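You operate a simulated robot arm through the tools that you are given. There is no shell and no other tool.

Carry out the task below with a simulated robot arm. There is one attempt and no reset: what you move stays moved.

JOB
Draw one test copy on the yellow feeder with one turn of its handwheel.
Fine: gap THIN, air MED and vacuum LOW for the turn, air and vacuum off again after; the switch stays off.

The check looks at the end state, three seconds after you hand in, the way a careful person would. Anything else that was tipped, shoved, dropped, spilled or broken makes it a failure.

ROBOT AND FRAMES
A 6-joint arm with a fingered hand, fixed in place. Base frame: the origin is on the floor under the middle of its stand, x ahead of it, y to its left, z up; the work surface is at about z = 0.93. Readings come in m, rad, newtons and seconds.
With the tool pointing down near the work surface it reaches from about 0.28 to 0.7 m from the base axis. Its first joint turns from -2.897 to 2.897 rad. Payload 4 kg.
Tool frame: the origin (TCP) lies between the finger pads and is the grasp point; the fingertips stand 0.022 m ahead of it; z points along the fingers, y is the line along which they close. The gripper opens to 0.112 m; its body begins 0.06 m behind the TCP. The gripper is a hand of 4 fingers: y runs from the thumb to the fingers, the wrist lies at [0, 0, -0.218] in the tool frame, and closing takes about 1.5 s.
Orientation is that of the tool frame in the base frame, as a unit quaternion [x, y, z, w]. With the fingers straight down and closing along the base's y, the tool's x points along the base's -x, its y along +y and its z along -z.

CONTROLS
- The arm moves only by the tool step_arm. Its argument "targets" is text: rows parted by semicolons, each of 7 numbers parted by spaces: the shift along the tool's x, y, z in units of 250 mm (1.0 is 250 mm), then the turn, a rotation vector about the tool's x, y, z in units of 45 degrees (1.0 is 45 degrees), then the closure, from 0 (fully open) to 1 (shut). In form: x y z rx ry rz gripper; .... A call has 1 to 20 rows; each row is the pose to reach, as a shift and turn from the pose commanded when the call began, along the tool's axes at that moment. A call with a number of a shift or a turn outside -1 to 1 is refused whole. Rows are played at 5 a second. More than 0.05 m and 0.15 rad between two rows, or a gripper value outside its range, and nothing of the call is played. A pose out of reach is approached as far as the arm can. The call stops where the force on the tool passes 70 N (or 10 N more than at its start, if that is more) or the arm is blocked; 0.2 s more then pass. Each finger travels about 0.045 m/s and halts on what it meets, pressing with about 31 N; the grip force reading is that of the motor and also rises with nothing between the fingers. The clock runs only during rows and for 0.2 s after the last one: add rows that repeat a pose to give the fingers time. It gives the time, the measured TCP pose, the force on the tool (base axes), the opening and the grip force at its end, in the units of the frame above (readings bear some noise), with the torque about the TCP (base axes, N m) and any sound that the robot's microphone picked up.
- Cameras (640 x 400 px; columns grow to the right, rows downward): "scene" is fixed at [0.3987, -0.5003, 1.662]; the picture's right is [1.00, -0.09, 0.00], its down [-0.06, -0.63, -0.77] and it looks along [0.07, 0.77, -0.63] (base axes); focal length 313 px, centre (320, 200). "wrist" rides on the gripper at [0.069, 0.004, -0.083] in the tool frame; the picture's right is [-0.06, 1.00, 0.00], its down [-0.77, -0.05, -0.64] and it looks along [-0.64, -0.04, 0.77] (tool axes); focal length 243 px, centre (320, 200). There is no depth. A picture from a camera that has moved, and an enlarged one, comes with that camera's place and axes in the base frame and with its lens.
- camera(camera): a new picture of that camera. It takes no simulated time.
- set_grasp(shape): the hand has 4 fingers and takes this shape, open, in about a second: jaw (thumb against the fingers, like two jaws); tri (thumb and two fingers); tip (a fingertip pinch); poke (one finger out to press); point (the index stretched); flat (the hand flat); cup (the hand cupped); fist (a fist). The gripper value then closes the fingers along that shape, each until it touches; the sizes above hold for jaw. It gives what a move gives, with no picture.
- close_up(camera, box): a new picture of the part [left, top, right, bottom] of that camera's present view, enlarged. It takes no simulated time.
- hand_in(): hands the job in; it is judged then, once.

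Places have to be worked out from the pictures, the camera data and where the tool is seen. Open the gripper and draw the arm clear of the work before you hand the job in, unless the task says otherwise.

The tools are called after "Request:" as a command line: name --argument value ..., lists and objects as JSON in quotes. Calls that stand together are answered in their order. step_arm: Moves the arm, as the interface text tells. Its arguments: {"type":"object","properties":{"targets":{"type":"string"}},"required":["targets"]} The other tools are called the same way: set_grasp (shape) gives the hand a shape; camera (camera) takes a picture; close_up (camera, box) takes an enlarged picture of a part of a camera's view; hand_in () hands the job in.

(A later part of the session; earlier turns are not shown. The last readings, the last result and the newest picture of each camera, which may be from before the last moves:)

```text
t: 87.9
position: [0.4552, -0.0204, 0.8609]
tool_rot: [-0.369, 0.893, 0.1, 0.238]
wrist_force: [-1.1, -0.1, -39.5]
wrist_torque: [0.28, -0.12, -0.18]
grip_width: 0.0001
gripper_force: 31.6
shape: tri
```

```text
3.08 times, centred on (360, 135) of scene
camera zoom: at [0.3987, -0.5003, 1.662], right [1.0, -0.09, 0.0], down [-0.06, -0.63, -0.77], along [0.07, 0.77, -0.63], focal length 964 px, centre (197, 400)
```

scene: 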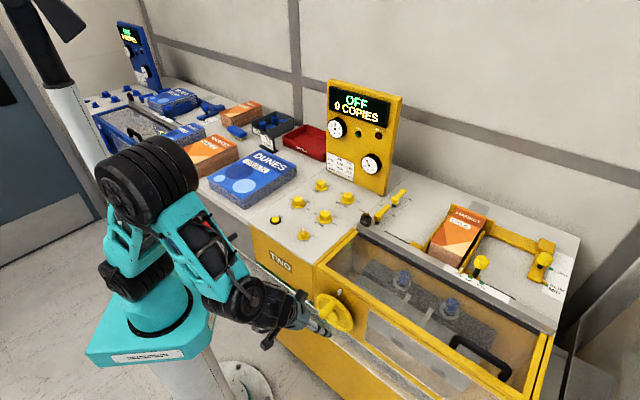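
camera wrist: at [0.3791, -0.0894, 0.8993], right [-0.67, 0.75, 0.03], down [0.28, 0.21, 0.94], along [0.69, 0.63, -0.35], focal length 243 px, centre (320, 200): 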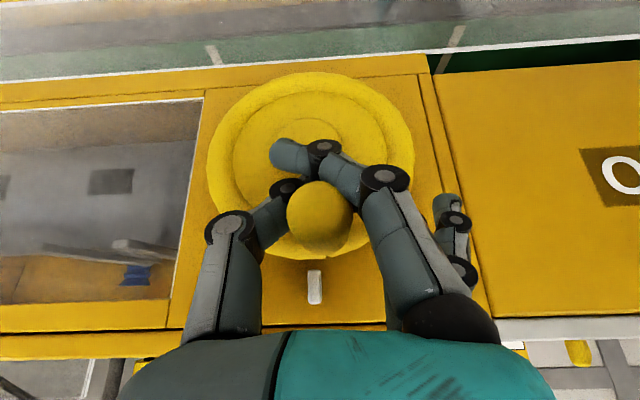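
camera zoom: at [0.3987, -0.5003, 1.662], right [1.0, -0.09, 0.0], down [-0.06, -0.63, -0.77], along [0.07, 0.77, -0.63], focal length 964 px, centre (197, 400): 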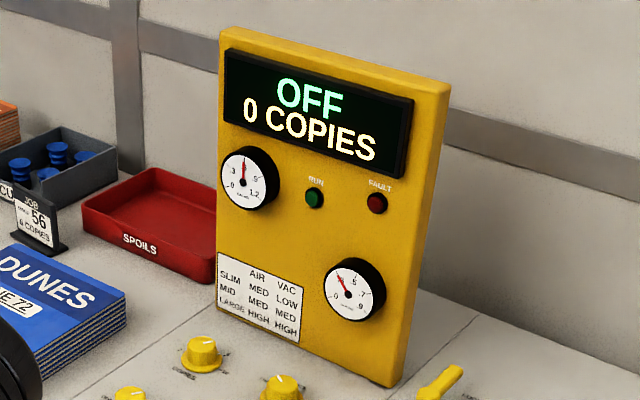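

The mark is still about 8° short of the pointer, and no count shows yet. I move the last 8–9 mm to the right, easing down a little.

Request:
step_arm --targets "0.002 -0.012 0.0035 0 0 0 1; 0.004 -0.024 0.0069 0 0 0 1; 0.004 -0.034 0.0069 0 0 0 1; 0.004 -0.034 0.0069 0 0 0 1"

Request:
camera --camera "wrist"

Request:
close_up --camera "wrist" --box '[220, 160, 440, 320]'

Request:
close_up --camera "scene" --box '[300, 270, 390, 340]'

Request:
camera --camera "scene"

```text
t: 88.9
position: [0.4618, -0.0258, 0.8588]
tool_rot: [-0.37, 0.892, 0.1, 0.241]
wrist_force: [-4.7, 4.1, -14.6]
wrist_torque: [0.1, -0.01, -0.21]
grip_width: 0.0
gripper_force: 31.0
shape: tri
```

```text
taken
camera wrist: at [0.3854, -0.0947, 0.8974], right [-0.67, 0.74, 0.03], down [0.28, 0.21, 0.94], along [0.69, 0.63, -0.34], focal length 243 px, centre (320, 200)
```

wrist: 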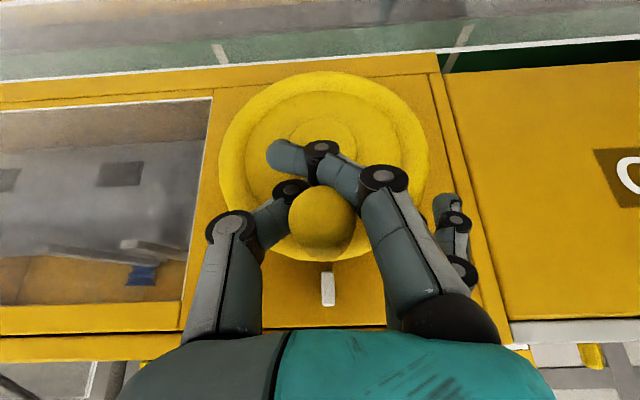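

```text
2.50 times, centred on (330, 240) of wrist
camera zoom: at [0.3854, -0.0947, 0.8974], right [-0.67, 0.74, 0.03], down [0.28, 0.21, 0.94], along [0.69, 0.63, -0.34], focal length 606 px, centre (295, 100)
```

zoom: 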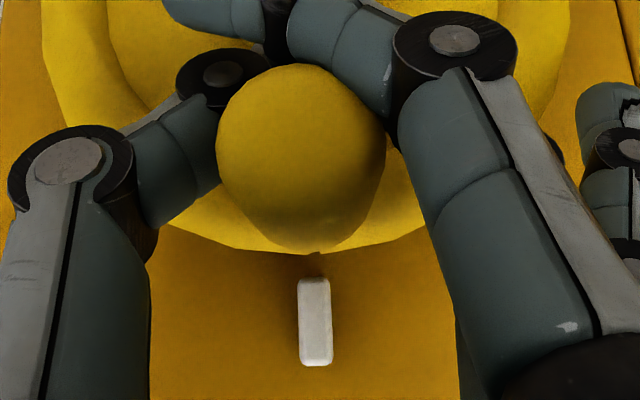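

```text
5.71 times, centred on (345, 305) of scene
camera zoom: at [0.3987, -0.5003, 1.662], right [1.0, -0.09, 0.0], down [-0.06, -0.63, -0.77], along [0.07, 0.77, -0.63], focal length 1790 px, centre (177, -400)
```

zoom: 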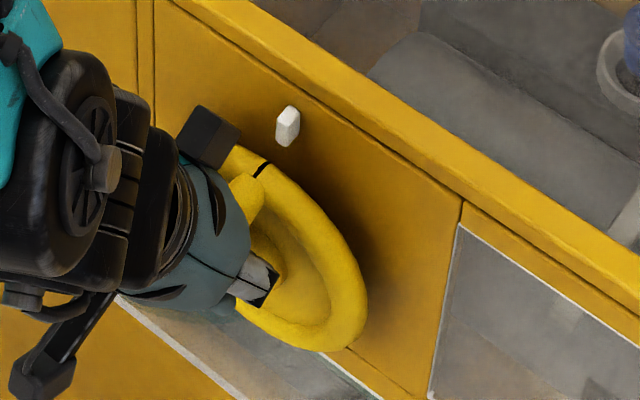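

```text
taken
```

scene: 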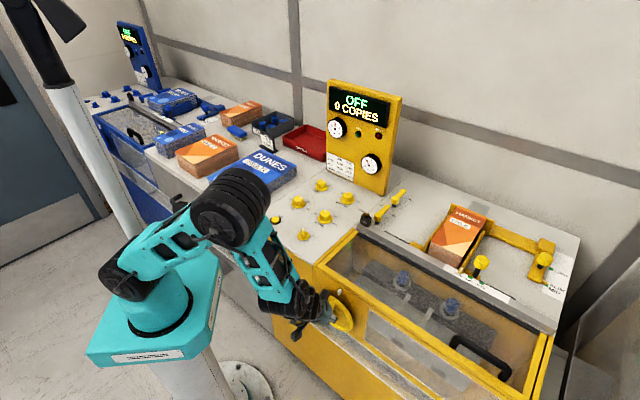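

The wheel's mark is back exactly where it began, a full turn. The display still reads 0 copies, so I look at the magazine, the drum and the raceway for the drawn copy.

Request:
close_up --camera "scene" --box '[410, 180, 590, 310]'

Request:
close_up --camera "scene" --box '[330, 230, 560, 400]'

Request:
close_up --camera "scene" --box '[320, 75, 410, 155]'

Request:
close_up --camera "wrist" --box '[0, 0, 320, 200]'

```text
3.08 times, centred on (500, 245) of scene
camera zoom: at [0.3987, -0.5003, 1.662], right [1.0, -0.09, 0.0], down [-0.06, -0.63, -0.77], along [0.07, 0.77, -0.63], focal length 964 px, centre (-234, 62)
```

zoom: 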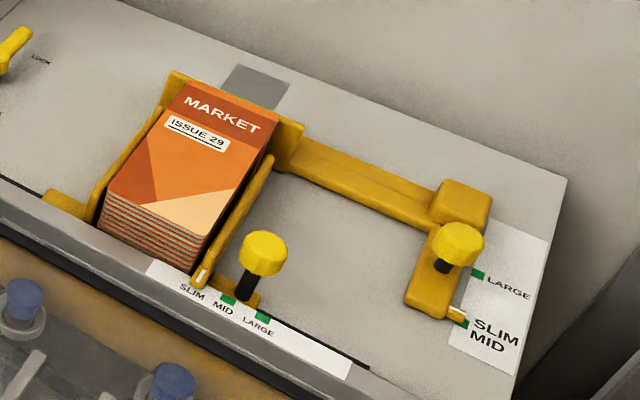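

```text
2.35 times, centred on (445, 315) of scene
camera zoom: at [0.3987, -0.5003, 1.662], right [1.0, -0.09, 0.0], down [-0.06, -0.63, -0.77], along [0.07, 0.77, -0.63], focal length 737 px, centre (26, -71)
```

zoom: 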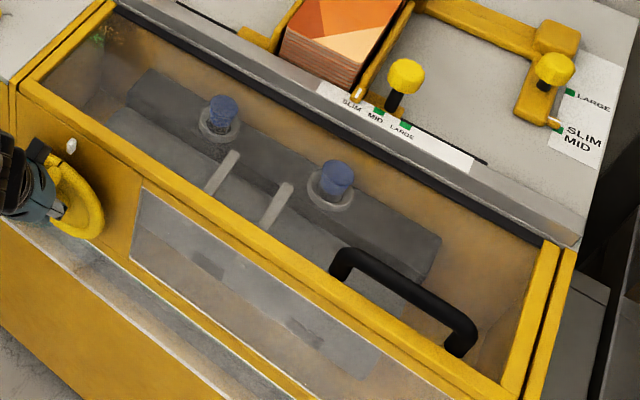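

```text
5.00 times, centred on (365, 115) of scene
camera zoom: at [0.3987, -0.5003, 1.662], right [1.0, -0.09, 0.0], down [-0.06, -0.63, -0.77], along [0.07, 0.77, -0.63], focal length 1567 px, centre (95, 625)
```

zoom: 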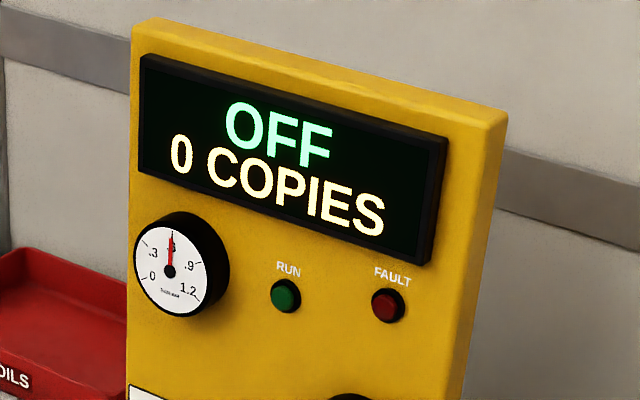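

```text
2.00 times, centred on (160, 100) of wrist
camera zoom: at [0.3854, -0.0947, 0.8974], right [-0.67, 0.74, 0.03], down [0.28, 0.21, 0.94], along [0.69, 0.63, -0.34], focal length 485 px, centre (640, 400)
```

zoom: 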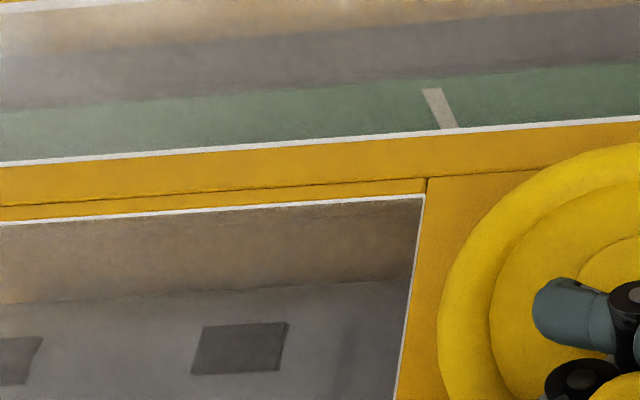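

The mark is back within a fraction of a degree but nothing seems to have been drawn yet, so the turn may be just short of complete. The drum's top moves toward the raceway this way, so the direction looks right; I nudge about 3° further and wait a moment.

Request:
step_arm --targets "0 -0.008 0 0 0 0 1; 0 -0.016 0 0 0 0 1; 0 -0.016 0 0 0 0 1; 0 -0.016 0 0 0 0 1; 0 -0.016 0 0 0 0 1"

Request:
camera --camera "scene"

Request:
close_up --camera "scene" --box '[300, 270, 390, 340]'

Request:
camera --camera "wrist"

Request:
close_up --camera "scene" --box '[410, 180, 590, 310]'

```text
t: 90.1
position: [0.4658, -0.0299, 0.8583]
tool_rot: [-0.369, 0.893, 0.098, 0.239]
wrist_force: [-0.5, 6.8, -11.2]
wrist_torque: [0.05, 0.01, -0.16]
grip_width: 0.0002
gripper_force: 31.1
shape: tri
```

```text
taken
```

scene: 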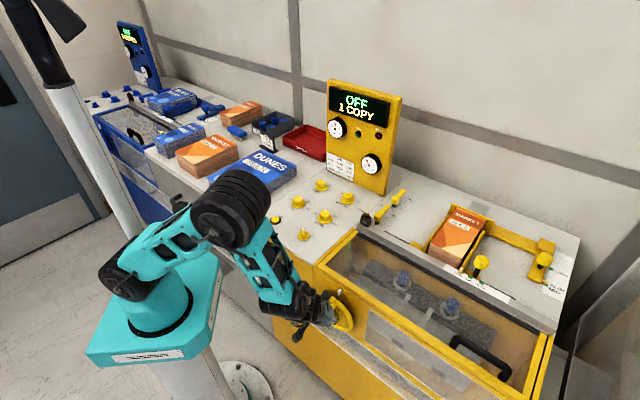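

```text
5.71 times, centred on (345, 305) of scene
camera zoom: at [0.3987, -0.5003, 1.662], right [1.0, -0.09, 0.0], down [-0.06, -0.63, -0.77], along [0.07, 0.77, -0.63], focal length 1790 px, centre (177, -400)
```

zoom: 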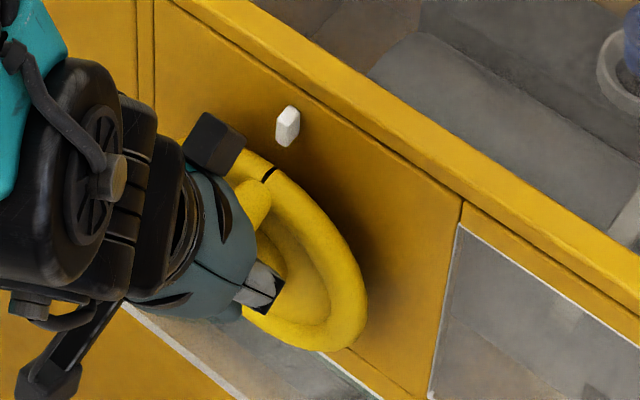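

```text
taken
camera wrist: at [0.3878, -0.0981, 0.8969], right [-0.67, 0.74, 0.03], down [0.28, 0.21, 0.94], along [0.69, 0.63, -0.34], focal length 243 px, centre (320, 200)
```

wrist: 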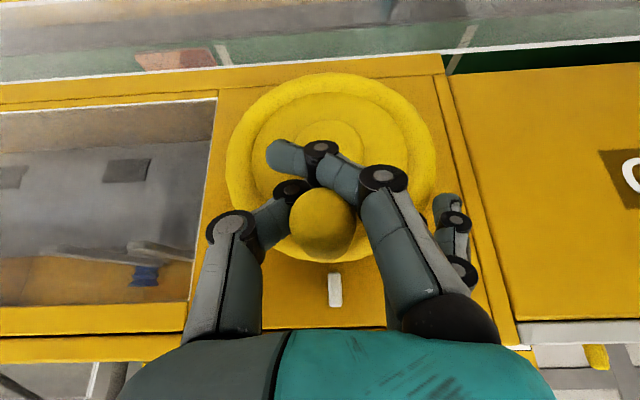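

```text
3.08 times, centred on (500, 245) of scene
camera zoom: at [0.3987, -0.5003, 1.662], right [1.0, -0.09, 0.0], down [-0.06, -0.63, -0.77], along [0.07, 0.77, -0.63], focal length 964 px, centre (-234, 62)
```

zoom: 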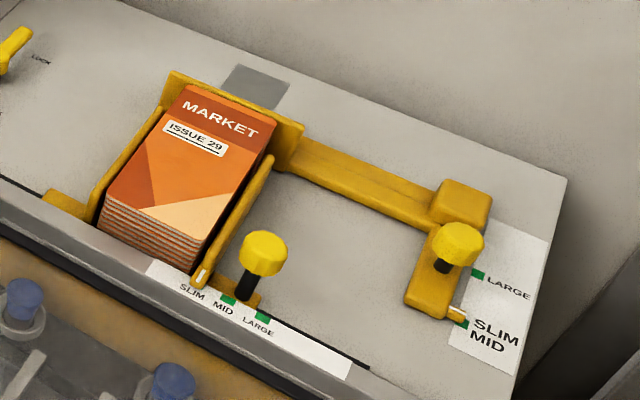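

The display now reads 1 COPY and a copy lies on the raceway belt. I ease the hand down a few millimetres off the handle, then open it to let go.

Request:
step_arm --targets "0.005 0 0.0087 0 0 0 1; 0.01 0 0.0173 0 0 0 1; 0.01 0 0.0173 0 0 0 0.9; 0.01 0 0.0173 0 0 0 0.75; 0.01 0 0.0173 0 0 0 0.6; 0.01 0 0.0173 0 0 0 0.4; 0.01 0 0.0173 0 0 0 0.2; 0.01 0 0.0173 0 0 0 0; 0.01 0 0.0173 0 0 0 0; 0.01 0 0.0173 0 0 0 0; 0.01 0 0.0173 0 0 0 0"

Request:
camera --camera "wrist"

Request:
close_up --camera "scene" --box '[300, 270, 390, 340]'

```text
t: 92.5
position: [0.4649, -0.0297, 0.8551]
tool_rot: [-0.369, 0.893, 0.099, 0.239]
wrist_force: [-0.3, -0.2, 0.0]
wrist_torque: [0.01, 0.01, -0.02]
grip_width: 0.1118
gripper_force: 0.1
shape: tri
```

```text
taken
camera wrist: at [0.3873, -0.0977, 0.8924], right [-0.67, 0.74, 0.03], down [0.28, 0.21, 0.94], along [0.69, 0.63, -0.34], focal length 243 px, centre (320, 200)
```

wrist: 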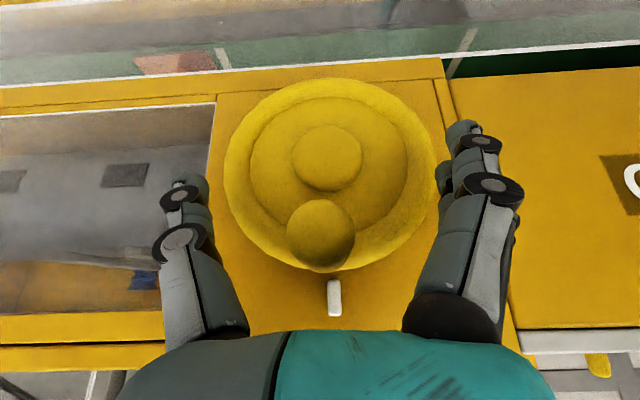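

```text
5.71 times, centred on (345, 305) of scene
camera zoom: at [0.3987, -0.5003, 1.662], right [1.0, -0.09, 0.0], down [-0.06, -0.63, -0.77], along [0.07, 0.77, -0.63], focal length 1790 px, centre (177, -400)
```

zoom: 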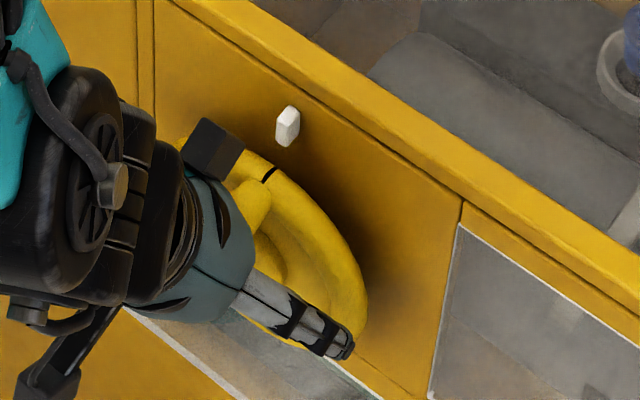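

The handle is free and the wheel stayed about 4° past its mark. I lift straight up off the handle, then back away from the machine.

Request:
step_arm --targets "-0.05 0 -0.0866 0 0 0 0; -0.1 0 -0.1732 0 0 0 0; -0.15 0 -0.26 0 0 0 0; -0.2 0 -0.3464 0 0 0 0; -0.25 0 -0.433 0 0 0 0; -0.18 0 -0.4735 0 0 0 0; -0.1 0 -0.52 0 0 0 0; -0.05 0 -0.549 0 0 0 0; -0.05 0 -0.549 0 0 0 0"

Request:
set_grasp --shape "jaw"

Request:
camera --camera "scene"

Request:
close_up --camera "scene" --box '[300, 270, 390, 340]'

```text
t: 94.5
position: [0.4225, -0.0728, 0.9793]
tool_rot: [-0.37, 0.892, 0.099, 0.239]
wrist_force: [0.4, -0.6, 0.1]
wrist_torque: [-0.04, -0.01, 0.02]
grip_width: 0.1118
gripper_force: 0.1
shape: tri
```

```text
t: 95.4
position: [0.4223, -0.0726, 0.9783]
tool_rot: [-0.369, 0.892, 0.099, 0.239]
wrist_force: [-0.5, 0.2, 0.7]
wrist_torque: [-0.01, 0.02, 0.0]
grip_width: 0.1117
gripper_force: 0.1
shape: jaw
```

```text
taken
```

scene: 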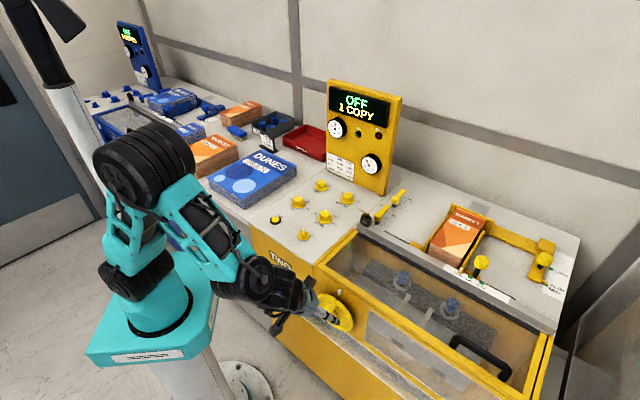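

```text
5.71 times, centred on (345, 305) of scene
camera zoom: at [0.3987, -0.5003, 1.662], right [1.0, -0.09, 0.0], down [-0.06, -0.63, -0.77], along [0.07, 0.77, -0.63], focal length 1790 px, centre (177, -400)
```

zoom: 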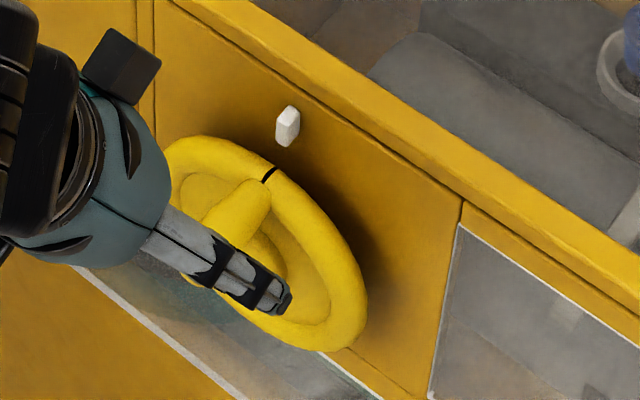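

Clear of the wheel, display at 1 COPY. I raise the hand and bring it back to pointing straight down.

Request:
step_arm --targets "-0.04 0 -0.07 0 0.111 0 0; -0.08 0 -0.139 0 0.222 0 0; -0.12 0 -0.208 0 0.333 0 0; -0.16 0 -0.277 0 0.444 0 0; -0.2 0 -0.346 0 0.555 0 0; -0.24 0 -0.4157 0 0.667 0 0; -0.24 0 -0.4157 0 0.667 0 0"

Request:
camera --camera "scene"

```text
t: 97.0
position: [0.4236, -0.0708, 1.0983]
tool_rot: [-0.383, 0.924, 0.0, 0.001]
wrist_force: [-0.7, 0.0, -0.3]
wrist_torque: [0.0, 0.0, -0.01]
grip_width: 0.112
gripper_force: 0.0
shape: jaw
```

```text
taken
```

scene: 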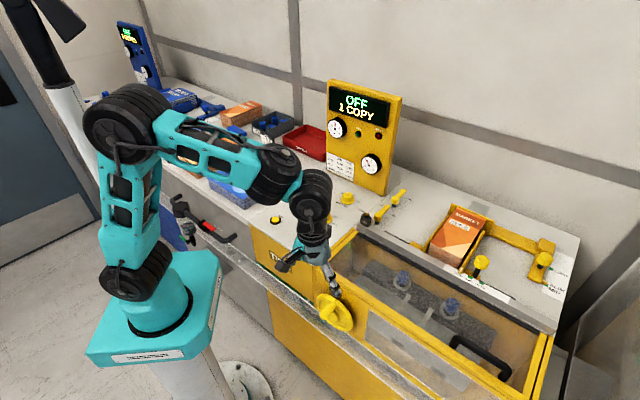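

Next I go back over the panel to turn the vacuum and air off. First half of the way, turning the hand back to 0° yaw.

Request:
step_arm --targets "-0.074 0.053 0 0 0 0.125 0; -0.148 0.106 0 0 0 0.25 0; -0.223 0.159 0 0 0 0.375 0; -0.297 0.212 0 0 0 0.5 0; -0.371 0.265 0 0 0 0.625 0; -0.446 0.318 0 0 0 0.75 0; -0.52 0.371 0 0 0 0.875 0; -0.594 0.424 0 0 0 1 0; -0.594 0.424 0 0 0 1 0"

```text
t: 99.0
position: [0.4538, 0.1085, 1.0975]
tool_rot: [0.001, 1.0, 0.0, 0.0]
wrist_force: [-0.4, -0.2, -0.2]
wrist_torque: [-0.01, 0.0, -0.01]
grip_width: 0.1118
gripper_force: 0.1
shape: jaw
```

Now on to above the vacuum knob at (0.487, 0.2825).

Request:
step_arm --targets "-0.027 0.139 0 0 0 0 0; -0.054 0.278 0.04 0 0 0 0.05; -0.081 0.417 0.1 0 0 0 0.1; -0.108 0.557 0.16 0 0 0 0.15; -0.135 0.696 0.23 0 0 0 0.2; -0.135 0.696 0.23 0 0 0 0.2"

Request:
camera --camera "wrist"

Request:
close_up --camera "wrist" --box '[220, 40, 420, 180]'

Request:
close_up --camera "scene" --box '[250, 160, 410, 260]'

```text
t: 100.4
position: [0.4868, 0.2843, 1.0413]
tool_rot: [0.0, 1.0, 0.0, 0.0]
wrist_force: [-0.7, -0.1, 0.4]
wrist_torque: [0.0, 0.01, 0.0]
grip_width: 0.0898
gripper_force: 0.1
shape: jaw
```

```text
taken
camera wrist: at [0.4157, 0.2898, 1.1251], right [0.06, 1.0, 0.0], down [0.77, -0.05, 0.64], along [0.64, -0.04, -0.77], focal length 243 px, centre (320, 200)
```

wrist: 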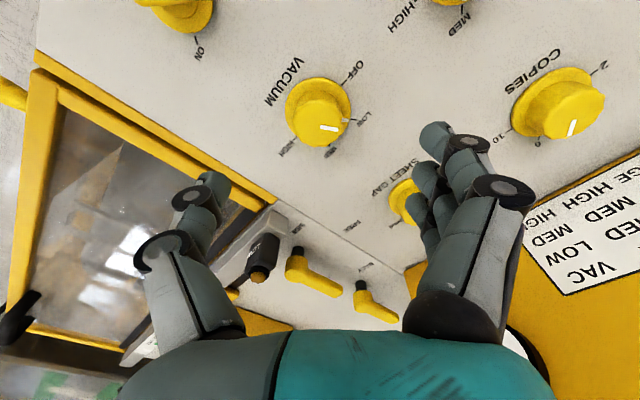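

```text
2.86 times, centred on (320, 110) of wrist
camera zoom: at [0.4157, 0.2898, 1.1251], right [0.06, 1.0, 0.0], down [0.77, -0.05, 0.64], along [0.64, -0.04, -0.77], focal length 693 px, centre (320, 457)
```

zoom: 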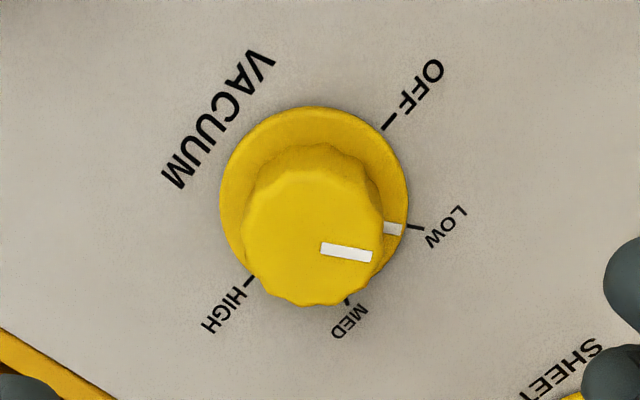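

```text
4.00 times, centred on (330, 210) of scene
camera zoom: at [0.3987, -0.5003, 1.662], right [1.0, -0.09, 0.0], down [-0.06, -0.63, -0.77], along [0.07, 0.77, -0.63], focal length 1253 px, centre (280, 160)
```

zoom: 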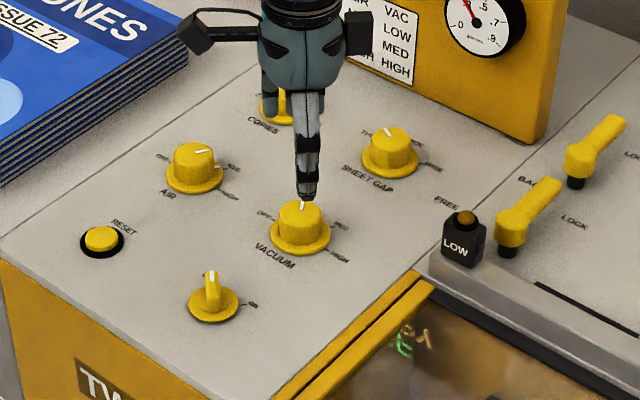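

The knob lies right under the hand, matching the earlier good alignment. I lower and grip with part closure.

Request:
step_arm --targets "0 -0.002 0.08 0 0 0 0.25; 0 -0.002 0.16 0 0 0 0.25; 0 -0.002 0.24 0 0 0 0.25; 0 -0.002 0.29 0 0 0 0.25; 0 -0.002 0.315 0 0 0 0.25; 0 -0.002 0.315 0 0 0 0.25"

Request:
close_up --camera "wrist" --box '[220, 90, 420, 250]'

```text
t: 101.8
position: [0.4884, 0.2837, 0.962]
tool_rot: [0.0, 1.0, 0.0, 0.001]
wrist_force: [0.4, -0.2, 0.5]
wrist_torque: [-0.02, -0.02, 0.03]
grip_width: 0.0842
gripper_force: 0.0
shape: jaw
```

```text
2.50 times, centred on (320, 170) of wrist
camera zoom: at [0.4175, 0.2881, 1.0471], right [0.06, 1.0, 0.0], down [0.77, -0.05, 0.64], along [0.64, -0.04, -0.77], focal length 606 px, centre (320, 275)
```

zoom: 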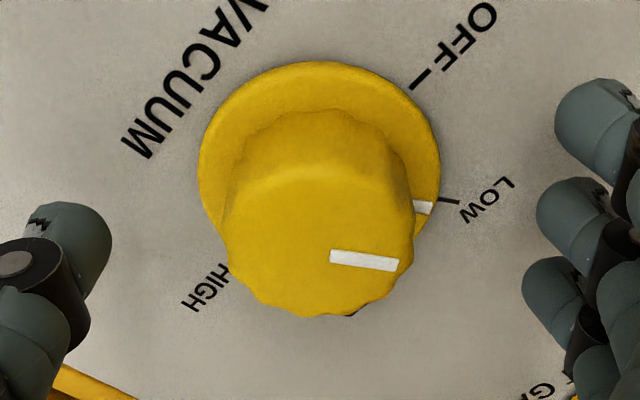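

Within about 1 mm of the reference. I make that small shift and close to 0.74.

Request:
step_arm --targets "0.005 -0.0035 0 0 0 0 0.25; 0.005 -0.0035 0 0 0 0 0.45; 0.005 -0.0035 0 0 0 0 0.6; 0.005 -0.0035 0 0 0 0 0.7; 0.005 -0.0035 0 0 0 0 0.74; 0.005 -0.0035 0 0 0 0 0.74; 0.005 -0.0035 0 0 0 0 0.74"

Request:
close_up --camera "wrist" --box '[220, 90, 420, 250]'

```text
t: 103.4
position: [0.486, 0.2824, 0.9626]
tool_rot: [0.0, 1.0, 0.0, 0.0]
wrist_force: [-0.6, 0.8, -1.3]
wrist_torque: [0.04, -0.01, -0.03]
grip_width: 0.0225
gripper_force: 31.0
shape: jaw
```

```text
2.50 times, centred on (320, 170) of wrist
camera zoom: at [0.4157, 0.2873, 1.0467], right [0.06, 1.0, 0.0], down [0.77, -0.05, 0.64], along [0.64, -0.04, -0.77], focal length 606 px, centre (320, 275)
```

zoom: 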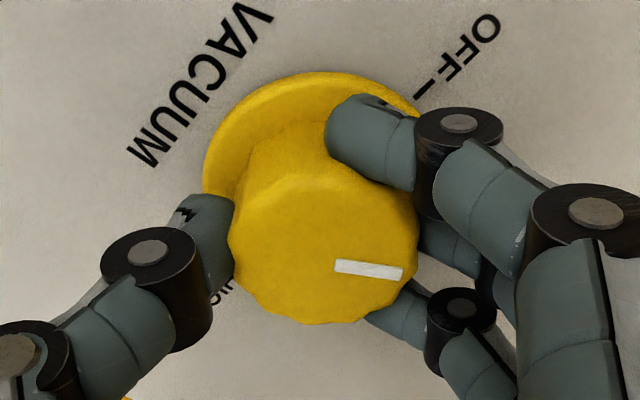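

Same good grip as before. I turn 45° counter-clockwise, then a further 16° to OFF in the next call.

Request:
step_arm --targets "0 0 0 0 0 -0.125 0.74; 0 0 0 0 0 -0.25 0.74; 0 0 0 0 0 -0.375 0.74; 0 0 0 0 0 -0.5 0.74; 0 0 0 0 0 -0.625 0.74; 0 0 0 0 0 -0.75 0.74; 0 0 0 0 0 -0.875 0.74; 0 0 0 0 0 -1 0.74; 0 0 0 0 0 -1 0.74"

Request:
close_up --camera "wrist" --box '[220, 90, 420, 250]'

Request:
close_up --camera "scene" --box '[295, 190, 355, 240]'

```text
t: 105.4
position: [0.4867, 0.282, 0.9623]
tool_rot: [-0.383, 0.924, 0.0, 0.0]
wrist_force: [13.8, 1.2, -4.5]
wrist_torque: [0.05, -0.16, -0.03]
grip_width: 0.0218
gripper_force: 31.4
shape: jaw
```

```text
2.50 times, centred on (320, 170) of wrist
camera zoom: at [0.4327, 0.2364, 1.0468], right [-0.66, 0.75, 0.0], down [0.58, 0.51, 0.64], along [0.48, 0.42, -0.77], focal length 606 px, centre (320, 275)
```

zoom: 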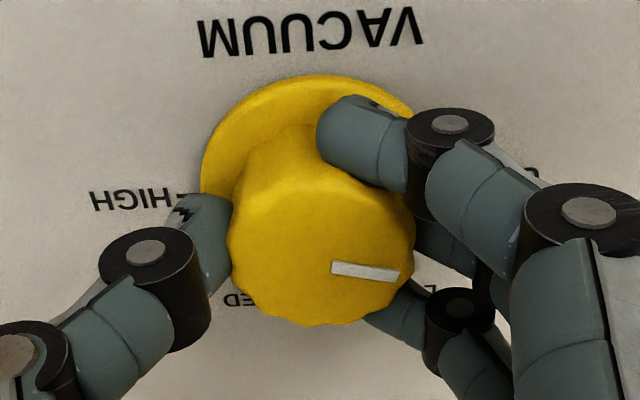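

```text
8.00 times, centred on (325, 215) of scene
camera zoom: at [0.3987, -0.5003, 1.662], right [1.0, -0.09, 0.0], down [-0.06, -0.63, -0.77], along [0.07, 0.77, -0.63], focal length 2507 px, centre (280, 80)
```

zoom: 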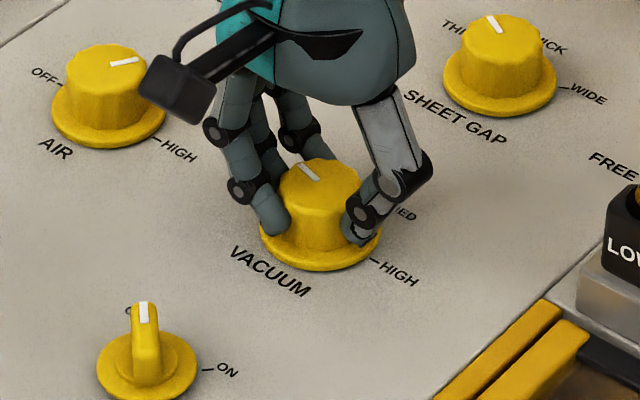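

The knob follows. I turn 16° more to OFF, open slightly and lift.

Request:
step_arm --targets "0 0 0 0 0 -0.12 0.74; 0 0 0 0 0 -0.24 0.74; 0 0 0 0 0 -0.355 0.74; 0 0 0 0 0 -0.355 0.74; 0 0 0 0 0 -0.355 0.68; 0 0 0 0 0 -0.355 0.6; 0 0 0 0 0 -0.355 0.52; 0 0 0 0 0 -0.355 0.45; 0 0 0 0 0 -0.355 0.4; 0 0 0 0 0 -0.355 0.4; 0 0 -0.1 0 0 -0.355 0.4; 0 0 -0.2 0 0 -0.355 0.3; 0 0 -0.3 0 0 -0.355 0.2; 0 0 -0.3 0 0 -0.355 0.2"

Request:
close_up --camera "wrist" --box '[220, 40, 420, 180]'

Request:
close_up --camera "scene" --box '[295, 190, 355, 240]'

Request:
close_up --camera "scene" --box '[310, 70, 410, 200]'

```text
t: 108.4
position: [0.4889, 0.2821, 1.0392]
tool_rot: [-0.506, 0.862, 0.0, 0.0]
wrist_force: [-0.3, 1.5, 0.7]
wrist_torque: [-0.01, -0.01, 0.02]
grip_width: 0.0895
gripper_force: 0.2
shape: jaw
```

```text
2.86 times, centred on (320, 110) of wrist
camera zoom: at [0.4487, 0.2238, 1.1237], right [-0.84, 0.54, 0.0], down [0.41, 0.64, 0.64], along [0.35, 0.54, -0.77], focal length 693 px, centre (320, 457)
```

zoom: 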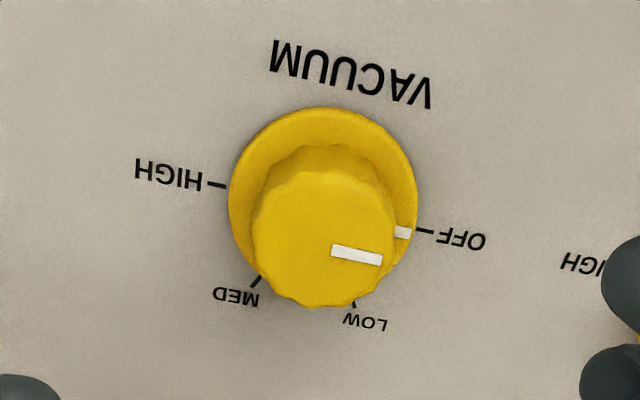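

```text
8.00 times, centred on (325, 215) of scene
camera zoom: at [0.3987, -0.5003, 1.662], right [1.0, -0.09, 0.0], down [-0.06, -0.63, -0.77], along [0.07, 0.77, -0.63], focal length 2507 px, centre (280, 80)
```

zoom: 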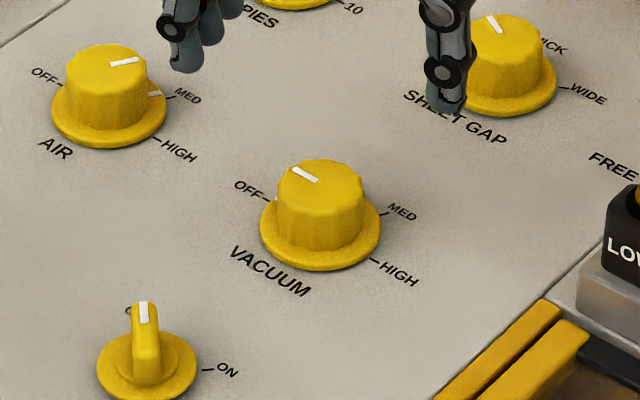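

```text
3.08 times, centred on (360, 135) of scene
camera zoom: at [0.3987, -0.5003, 1.662], right [1.0, -0.09, 0.0], down [-0.06, -0.63, -0.77], along [0.07, 0.77, -0.63], focal length 964 px, centre (197, 400)
```

zoom: 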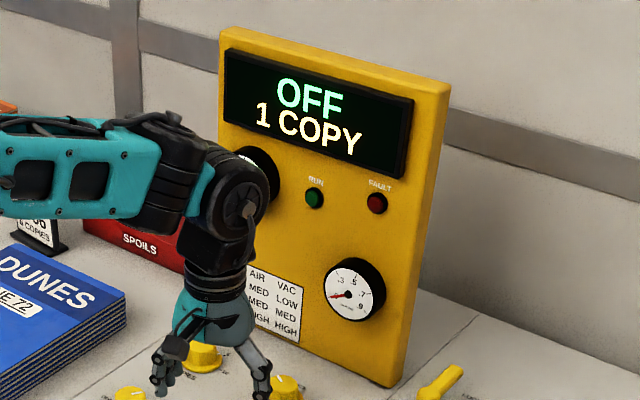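

Vacuum is OFF and its gauge at zero. Now the AIR knob, 123 mm away at (0.3997, 0.3698); I move over it and turn the hand clockwise to have room for the 120° turn back.

Request:
step_arm --targets "-0.017 0.059 0 0 0 0.125 0.2; -0.034 0.119 0 0 0 0.25 0.2; -0.051 0.178 0 0 0 0.375 0.2; -0.068 0.237 0 0 0 0.5 0.2; -0.085 0.297 0 0 0 0.625 0.2; -0.102 0.356 0 0 0 0.75 0.2; -0.119 0.415 0 0 0 0.875 0.2; -0.1357 0.4746 0 0 0 1 0.2; -0.1357 0.4746 0 0 0 1 0.2"

Request:
step_arm --targets "0 0 0 0 0 0.125 0.2; 0 0 0 0 0 0.25 0.2; 0 0 0 0 0 0.375 0.2; 0 0 0 0 0 0.5 0.2; 0 0 0 0 0 0.625 0.2; 0 0 0 0 0 0.75 0.2; 0 0 0 0 0 0.875 0.2; 0 0 0 0 0 1 0.2; 0 0 0 0 0 1 0.2"

Request:
step_arm --targets "0 0 0 0 0 0.125 0.2; 0 0 0 0 0 0.25 0.2; 0 0 0 0 0 0.375 0.2; 0 0 0 0 0 0.5 0.2; 0 0 0 0 0 0.625 0.2; 0 0 0 0 0 0.73 0.2; 0 0 0 0 0 0.73 0.2"

Request:
close_up --camera "wrist" --box '[220, 40, 420, 180]'

Request:
camera --camera "scene"

```text
t: 110.4
position: [0.3965, 0.3699, 1.0381]
tool_rot: [-0.138, 0.99, 0.001, 0.0]
wrist_force: [0.5, -0.7, -0.3]
wrist_torque: [-0.04, -0.01, 0.02]
grip_width: 0.0893
gripper_force: 0.0
shape: jaw
```

```text
t: 112.4
position: [0.3987, 0.3697, 1.0382]
tool_rot: [0.251, 0.968, 0.0, 0.0]
wrist_force: [0.4, -0.7, -0.3]
wrist_torque: [-0.04, -0.04, 0.0]
grip_width: 0.0895
gripper_force: 0.1
shape: jaw
```

```text
t: 114.0
position: [0.3989, 0.3691, 1.0369]
tool_rot: [0.515, 0.857, 0.001, 0.0]
wrist_force: [-0.3, 0.7, 1.4]
wrist_torque: [0.0, -0.03, -0.03]
grip_width: 0.0892
gripper_force: 0.1
shape: jaw
```

```text
2.86 times, centred on (320, 110) of wrist
camera zoom: at [0.3683, 0.4328, 1.121], right [0.91, 0.41, 0.0], down [0.32, -0.7, 0.64], along [0.26, -0.58, -0.77], focal length 693 px, centre (320, 457)
```

zoom: 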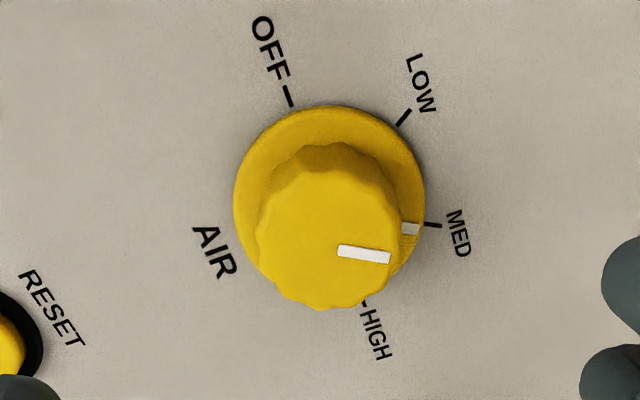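

```text
taken
```

scene: 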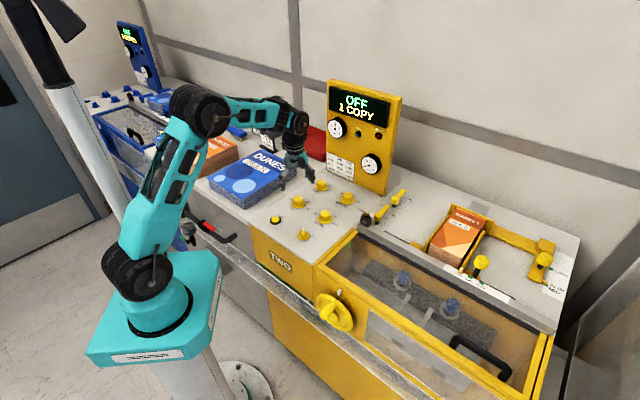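

Hand is over the AIR knob at +62° yaw, within about 2 mm. I correct, lower, and compare with the good grip view.

Request:
step_arm --targets "0.005 0.006 0.08 0 0 0 0.25; 0.005 0.006 0.16 0 0 0 0.25; 0.005 0.006 0.24 0 0 0 0.25; 0.005 0.006 0.298 0 0 0 0.25; 0.005 0.006 0.298 0 0 0 0.25"

Request:
close_up --camera "wrist" --box '[220, 90, 420, 250]'

```text
t: 115.2
position: [0.3994, 0.3701, 0.9604]
tool_rot: [0.515, 0.857, -0.001, 0.0]
wrist_force: [0.1, 1.2, -0.6]
wrist_torque: [0.02, 0.02, 0.0]
grip_width: 0.0845
gripper_force: 0.1
shape: jaw
```

```text
2.50 times, centred on (320, 170) of wrist
camera zoom: at [0.3691, 0.4333, 1.0457], right [0.91, 0.41, 0.0], down [0.32, -0.7, 0.64], along [0.27, -0.58, -0.77], focal length 606 px, centre (320, 275)
```

zoom: 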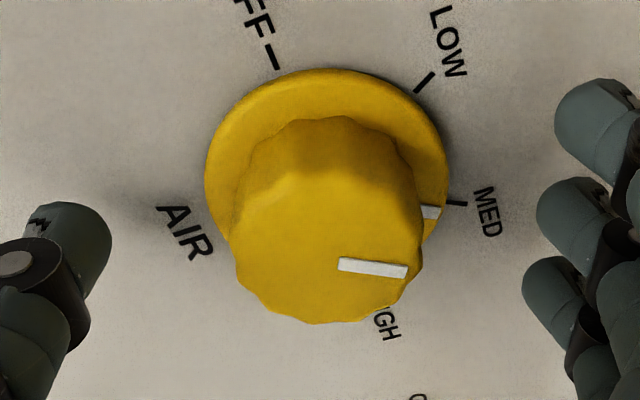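

Nearly identical to the good grip view. I make a 1 mm shift and close to 0.74.

Request:
step_arm --targets "-0.004 0.0025 0 0 0 0 0.25; -0.004 0.0025 0 0 0 0 0.45; -0.004 0.0025 0 0 0 0 0.6; -0.004 0.0025 0 0 0 0 0.7; -0.004 0.0025 0 0 0 0 0.74; -0.004 0.0025 0 0 0 0 0.74; -0.004 0.0025 0 0 0 0 0.74"

Request:
close_up --camera "wrist" --box '[220, 90, 420, 250]'

```text
t: 116.8
position: [0.4008, 0.3698, 0.9611]
tool_rot: [0.514, 0.858, 0.0, 0.001]
wrist_force: [-0.2, 0.9, -2.5]
wrist_torque: [0.04, 0.01, -0.04]
grip_width: 0.0224
gripper_force: 31.2
shape: jaw
```

```text
2.50 times, centred on (320, 170) of wrist
camera zoom: at [0.3701, 0.4333, 1.0457], right [0.91, 0.41, 0.0], down [0.32, -0.7, 0.64], along [0.27, -0.58, -0.77], focal length 606 px, centre (320, 275)
```

zoom: 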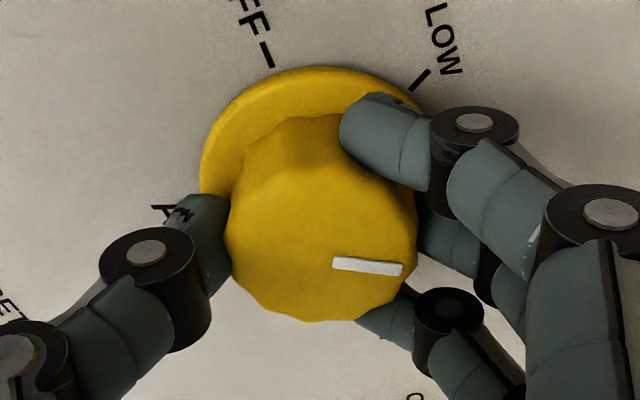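

Good grip, balanced forces. I turn 45° counter-clockwise.

Request:
step_arm --targets "0 0 0 0 0 -0.125 0.74; 0 0 0 0 0 -0.25 0.74; 0 0 0 0 0 -0.375 0.74; 0 0 0 0 0 -0.5 0.74; 0 0 0 0 0 -0.625 0.74; 0 0 0 0 0 -0.75 0.74; 0 0 0 0 0 -0.875 0.74; 0 0 0 0 0 -1 0.74; 0 0 0 0 0 -1 0.74"

Request:
close_up --camera "wrist" --box '[220, 90, 420, 250]'

```text
t: 118.8
position: [0.4019, 0.3694, 0.9626]
tool_rot: [0.147, 0.989, -0.001, 0.0]
wrist_force: [11.2, -9.8, -18.3]
wrist_torque: [-0.13, -0.21, -0.03]
grip_width: 0.0212
gripper_force: 30.8
shape: jaw
```

```text
2.50 times, centred on (320, 170) of wrist
camera zoom: at [0.334, 0.3952, 1.0467], right [0.35, 0.94, 0.0], down [0.72, -0.27, 0.64], along [0.6, -0.23, -0.77], focal length 606 px, centre (320, 275)
```

zoom: 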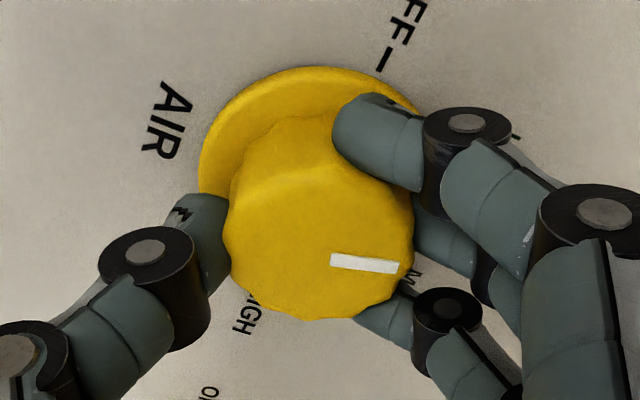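

Following well. Another 45°.

Request:
step_arm --targets "0 0 0 0 0 -0.125 0.74; 0 0 0 0 0 -0.25 0.74; 0 0 0 0 0 -0.375 0.74; 0 0 0 0 0 -0.5 0.74; 0 0 0 0 0 -0.625 0.74; 0 0 0 0 0 -0.75 0.74; 0 0 0 0 0 -0.875 0.74; 0 0 0 0 0 -1 0.74; 0 0 0 0 0 -1 0.74"

Request:
close_up --camera "wrist" --box '[220, 90, 420, 250]'

Request:
close_up --camera "scene" --box '[270, 170, 330, 220]'

```text
t: 120.8
position: [0.4008, 0.3702, 0.9619]
tool_rot: [-0.243, 0.97, 0.0, 0.0]
wrist_force: [4.2, -2.7, -9.7]
wrist_torque: [-0.03, -0.02, 0.02]
grip_width: 0.0208
gripper_force: 31.1
shape: jaw
```

```text
2.50 times, centred on (320, 170) of wrist
camera zoom: at [0.3357, 0.3421, 1.0469], right [-0.42, 0.91, 0.0], down [0.7, 0.32, 0.64], along [0.58, 0.27, -0.77], focal length 606 px, centre (320, 275)
```

zoom: 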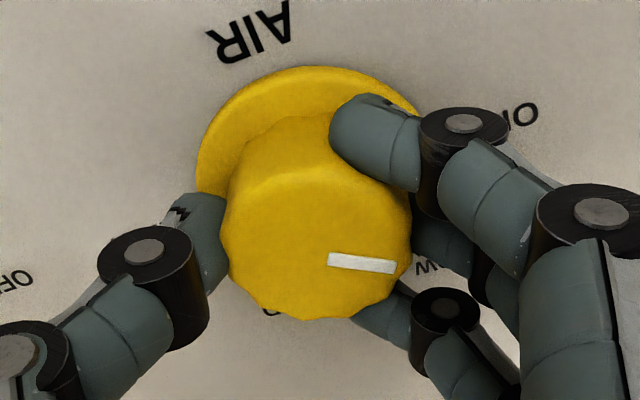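

```text
8.00 times, centred on (300, 195) of scene
camera zoom: at [0.3987, -0.5003, 1.662], right [1.0, -0.09, 0.0], down [-0.06, -0.63, -0.77], along [0.07, 0.77, -0.63], focal length 2507 px, centre (480, 240)
```

zoom: 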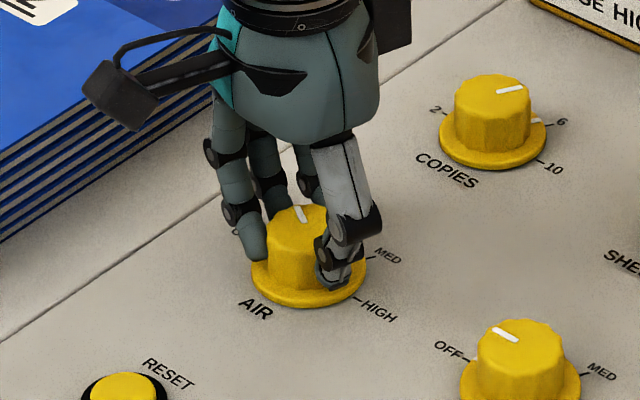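

The pointer is at about 105°, past LOW. I turn the last 31° to the OFF stop, then open slightly and lift.

Request:
step_arm --targets "0 0 0 0 0 -0.115 0.74; 0 0 0 0 0 -0.23 0.74; 0 0 0 0 0 -0.345 0.74; 0 0 0 0 0 -0.46 0.74; 0 0 0 0 0 -0.575 0.74; 0 0 0 0 0 -0.69 0.74; 0 0 0 0 0 -0.69 0.74; 0 0 0 0 0 -0.69 0.68; 0 0 0 0 0 -0.69 0.6; 0 0 0 0 0 -0.69 0.52; 0 0 0 0 0 -0.69 0.45; 0 0 0 0 0 -0.69 0.4; 0 0 0 0 0 -0.69 0.4; 0 0 -0.1 0 0 -0.69 0.4; 0 0 -0.2 0 0 -0.69 0.3; 0 0 -0.3 0 0 -0.69 0.2; 0 0 -0.3 0 0 -0.69 0.2"

Request:
close_up --camera "wrist" --box '[220, 40, 420, 180]'

Request:
close_up --camera "scene" --box '[270, 170, 330, 220]'

Request:
close_up --camera "scene" --box '[310, 70, 410, 200]'

```text
t: 124.4
position: [0.3993, 0.3708, 1.039]
tool_rot: [-0.493, 0.87, 0.0, 0.001]
wrist_force: [0.1, 0.4, -0.9]
wrist_torque: [0.01, 0.02, 0.0]
grip_width: 0.0892
gripper_force: 0.1
shape: jaw
```

```text
2.86 times, centred on (320, 110) of wrist
camera zoom: at [0.3583, 0.3142, 1.123], right [-0.82, 0.57, 0.0], down [0.43, 0.63, 0.64], along [0.36, 0.53, -0.77], focal length 693 px, centre (320, 457)
```

zoom: 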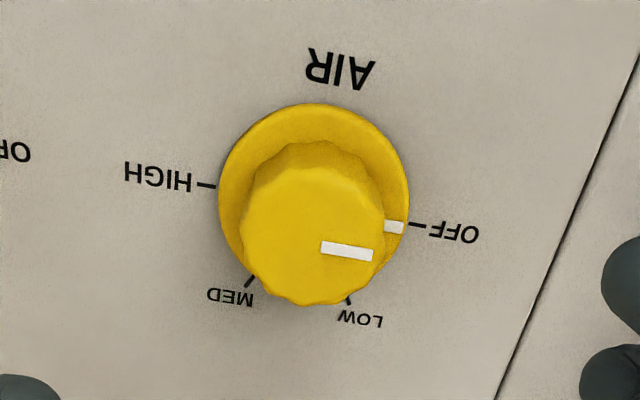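

```text
8.00 times, centred on (300, 195) of scene
camera zoom: at [0.3987, -0.5003, 1.662], right [1.0, -0.09, 0.0], down [-0.06, -0.63, -0.77], along [0.07, 0.77, -0.63], focal length 2507 px, centre (480, 240)
```

zoom: 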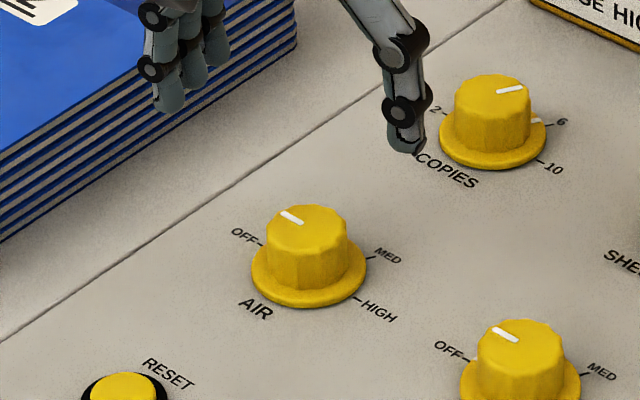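

```text
3.08 times, centred on (360, 135) of scene
camera zoom: at [0.3987, -0.5003, 1.662], right [1.0, -0.09, 0.0], down [-0.06, -0.63, -0.77], along [0.07, 0.77, -0.63], focal length 964 px, centre (197, 400)
```

zoom: 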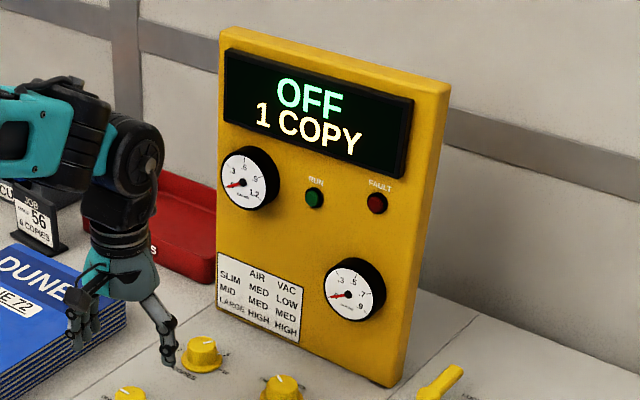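

Air and vacuum are both OFF with gauges at zero, the display shows OFF / 1 COPY. I lift the hand clear and open it fully.

Request:
step_arm --targets "0 0 -0.15 0 0 0 0.1; 0 0 -0.3 0 0 0 0; 0 0 -0.45 0 0 0 0; 0 0 -0.6 0 0 0 0; 0.1 0.05 -0.75 0 0 0 0; 0.25 0.05 -0.85 0 0 0 0; 0.4 0.05 -0.85 0 0 0 0; 0.5 0.05 -0.85 0 0 0 0; 0.5 0.05 -0.85 0 0 0 0"

Request:
camera --camera "scene"

Request:
close_up --camera "scene" --box '[250, 160, 410, 260]'

Request:
close_up --camera "scene" --box '[300, 230, 560, 400]'

Request:
close_up --camera "scene" --box '[80, 60, 320, 260]'

```text
t: 126.4
position: [0.325, 0.2696, 1.2516]
tool_rot: [-0.493, 0.87, -0.001, 0.0]
wrist_force: [-0.7, 0.0, -0.5]
wrist_torque: [0.0, 0.02, -0.01]
grip_width: 0.112
gripper_force: 0.1
shape: jaw
```

```text
taken
```

scene: 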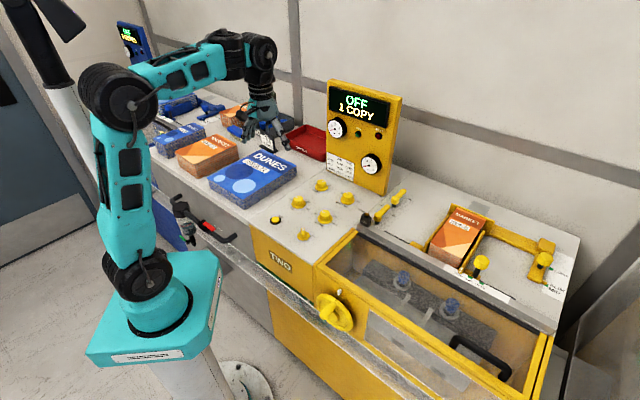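

```text
4.00 times, centred on (330, 210) of scene
camera zoom: at [0.3987, -0.5003, 1.662], right [1.0, -0.09, 0.0], down [-0.06, -0.63, -0.77], along [0.07, 0.77, -0.63], focal length 1253 px, centre (280, 160)
```

zoom: 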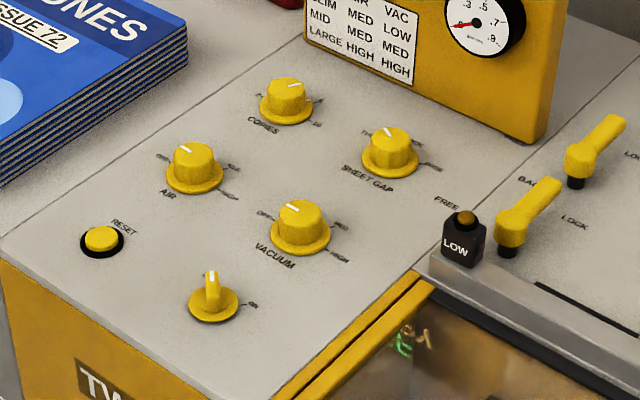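

```text
2.35 times, centred on (430, 315) of scene
camera zoom: at [0.3987, -0.5003, 1.662], right [1.0, -0.09, 0.0], down [-0.06, -0.63, -0.77], along [0.07, 0.77, -0.63], focal length 737 px, centre (61, -71)
```

zoom: 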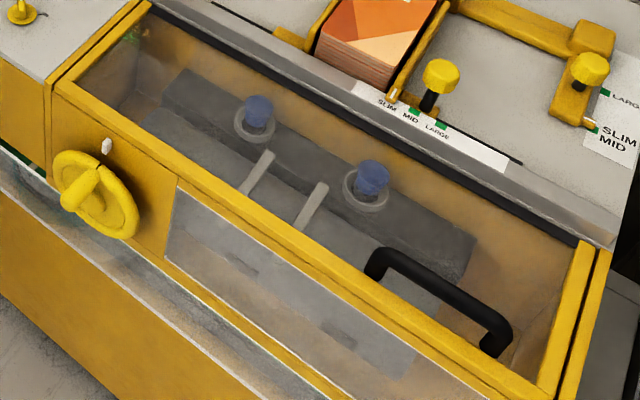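

```text
2.00 times, centred on (200, 160) of scene
camera zoom: at [0.3987, -0.5003, 1.662], right [1.0, -0.09, 0.0], down [-0.06, -0.63, -0.77], along [0.07, 0.77, -0.63], focal length 627 px, centre (560, 280)
```

zoom: 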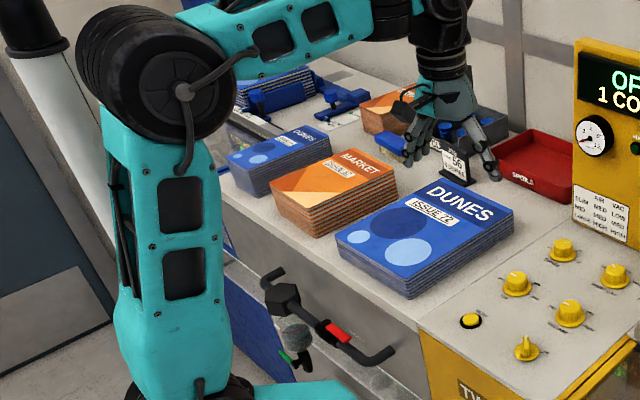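

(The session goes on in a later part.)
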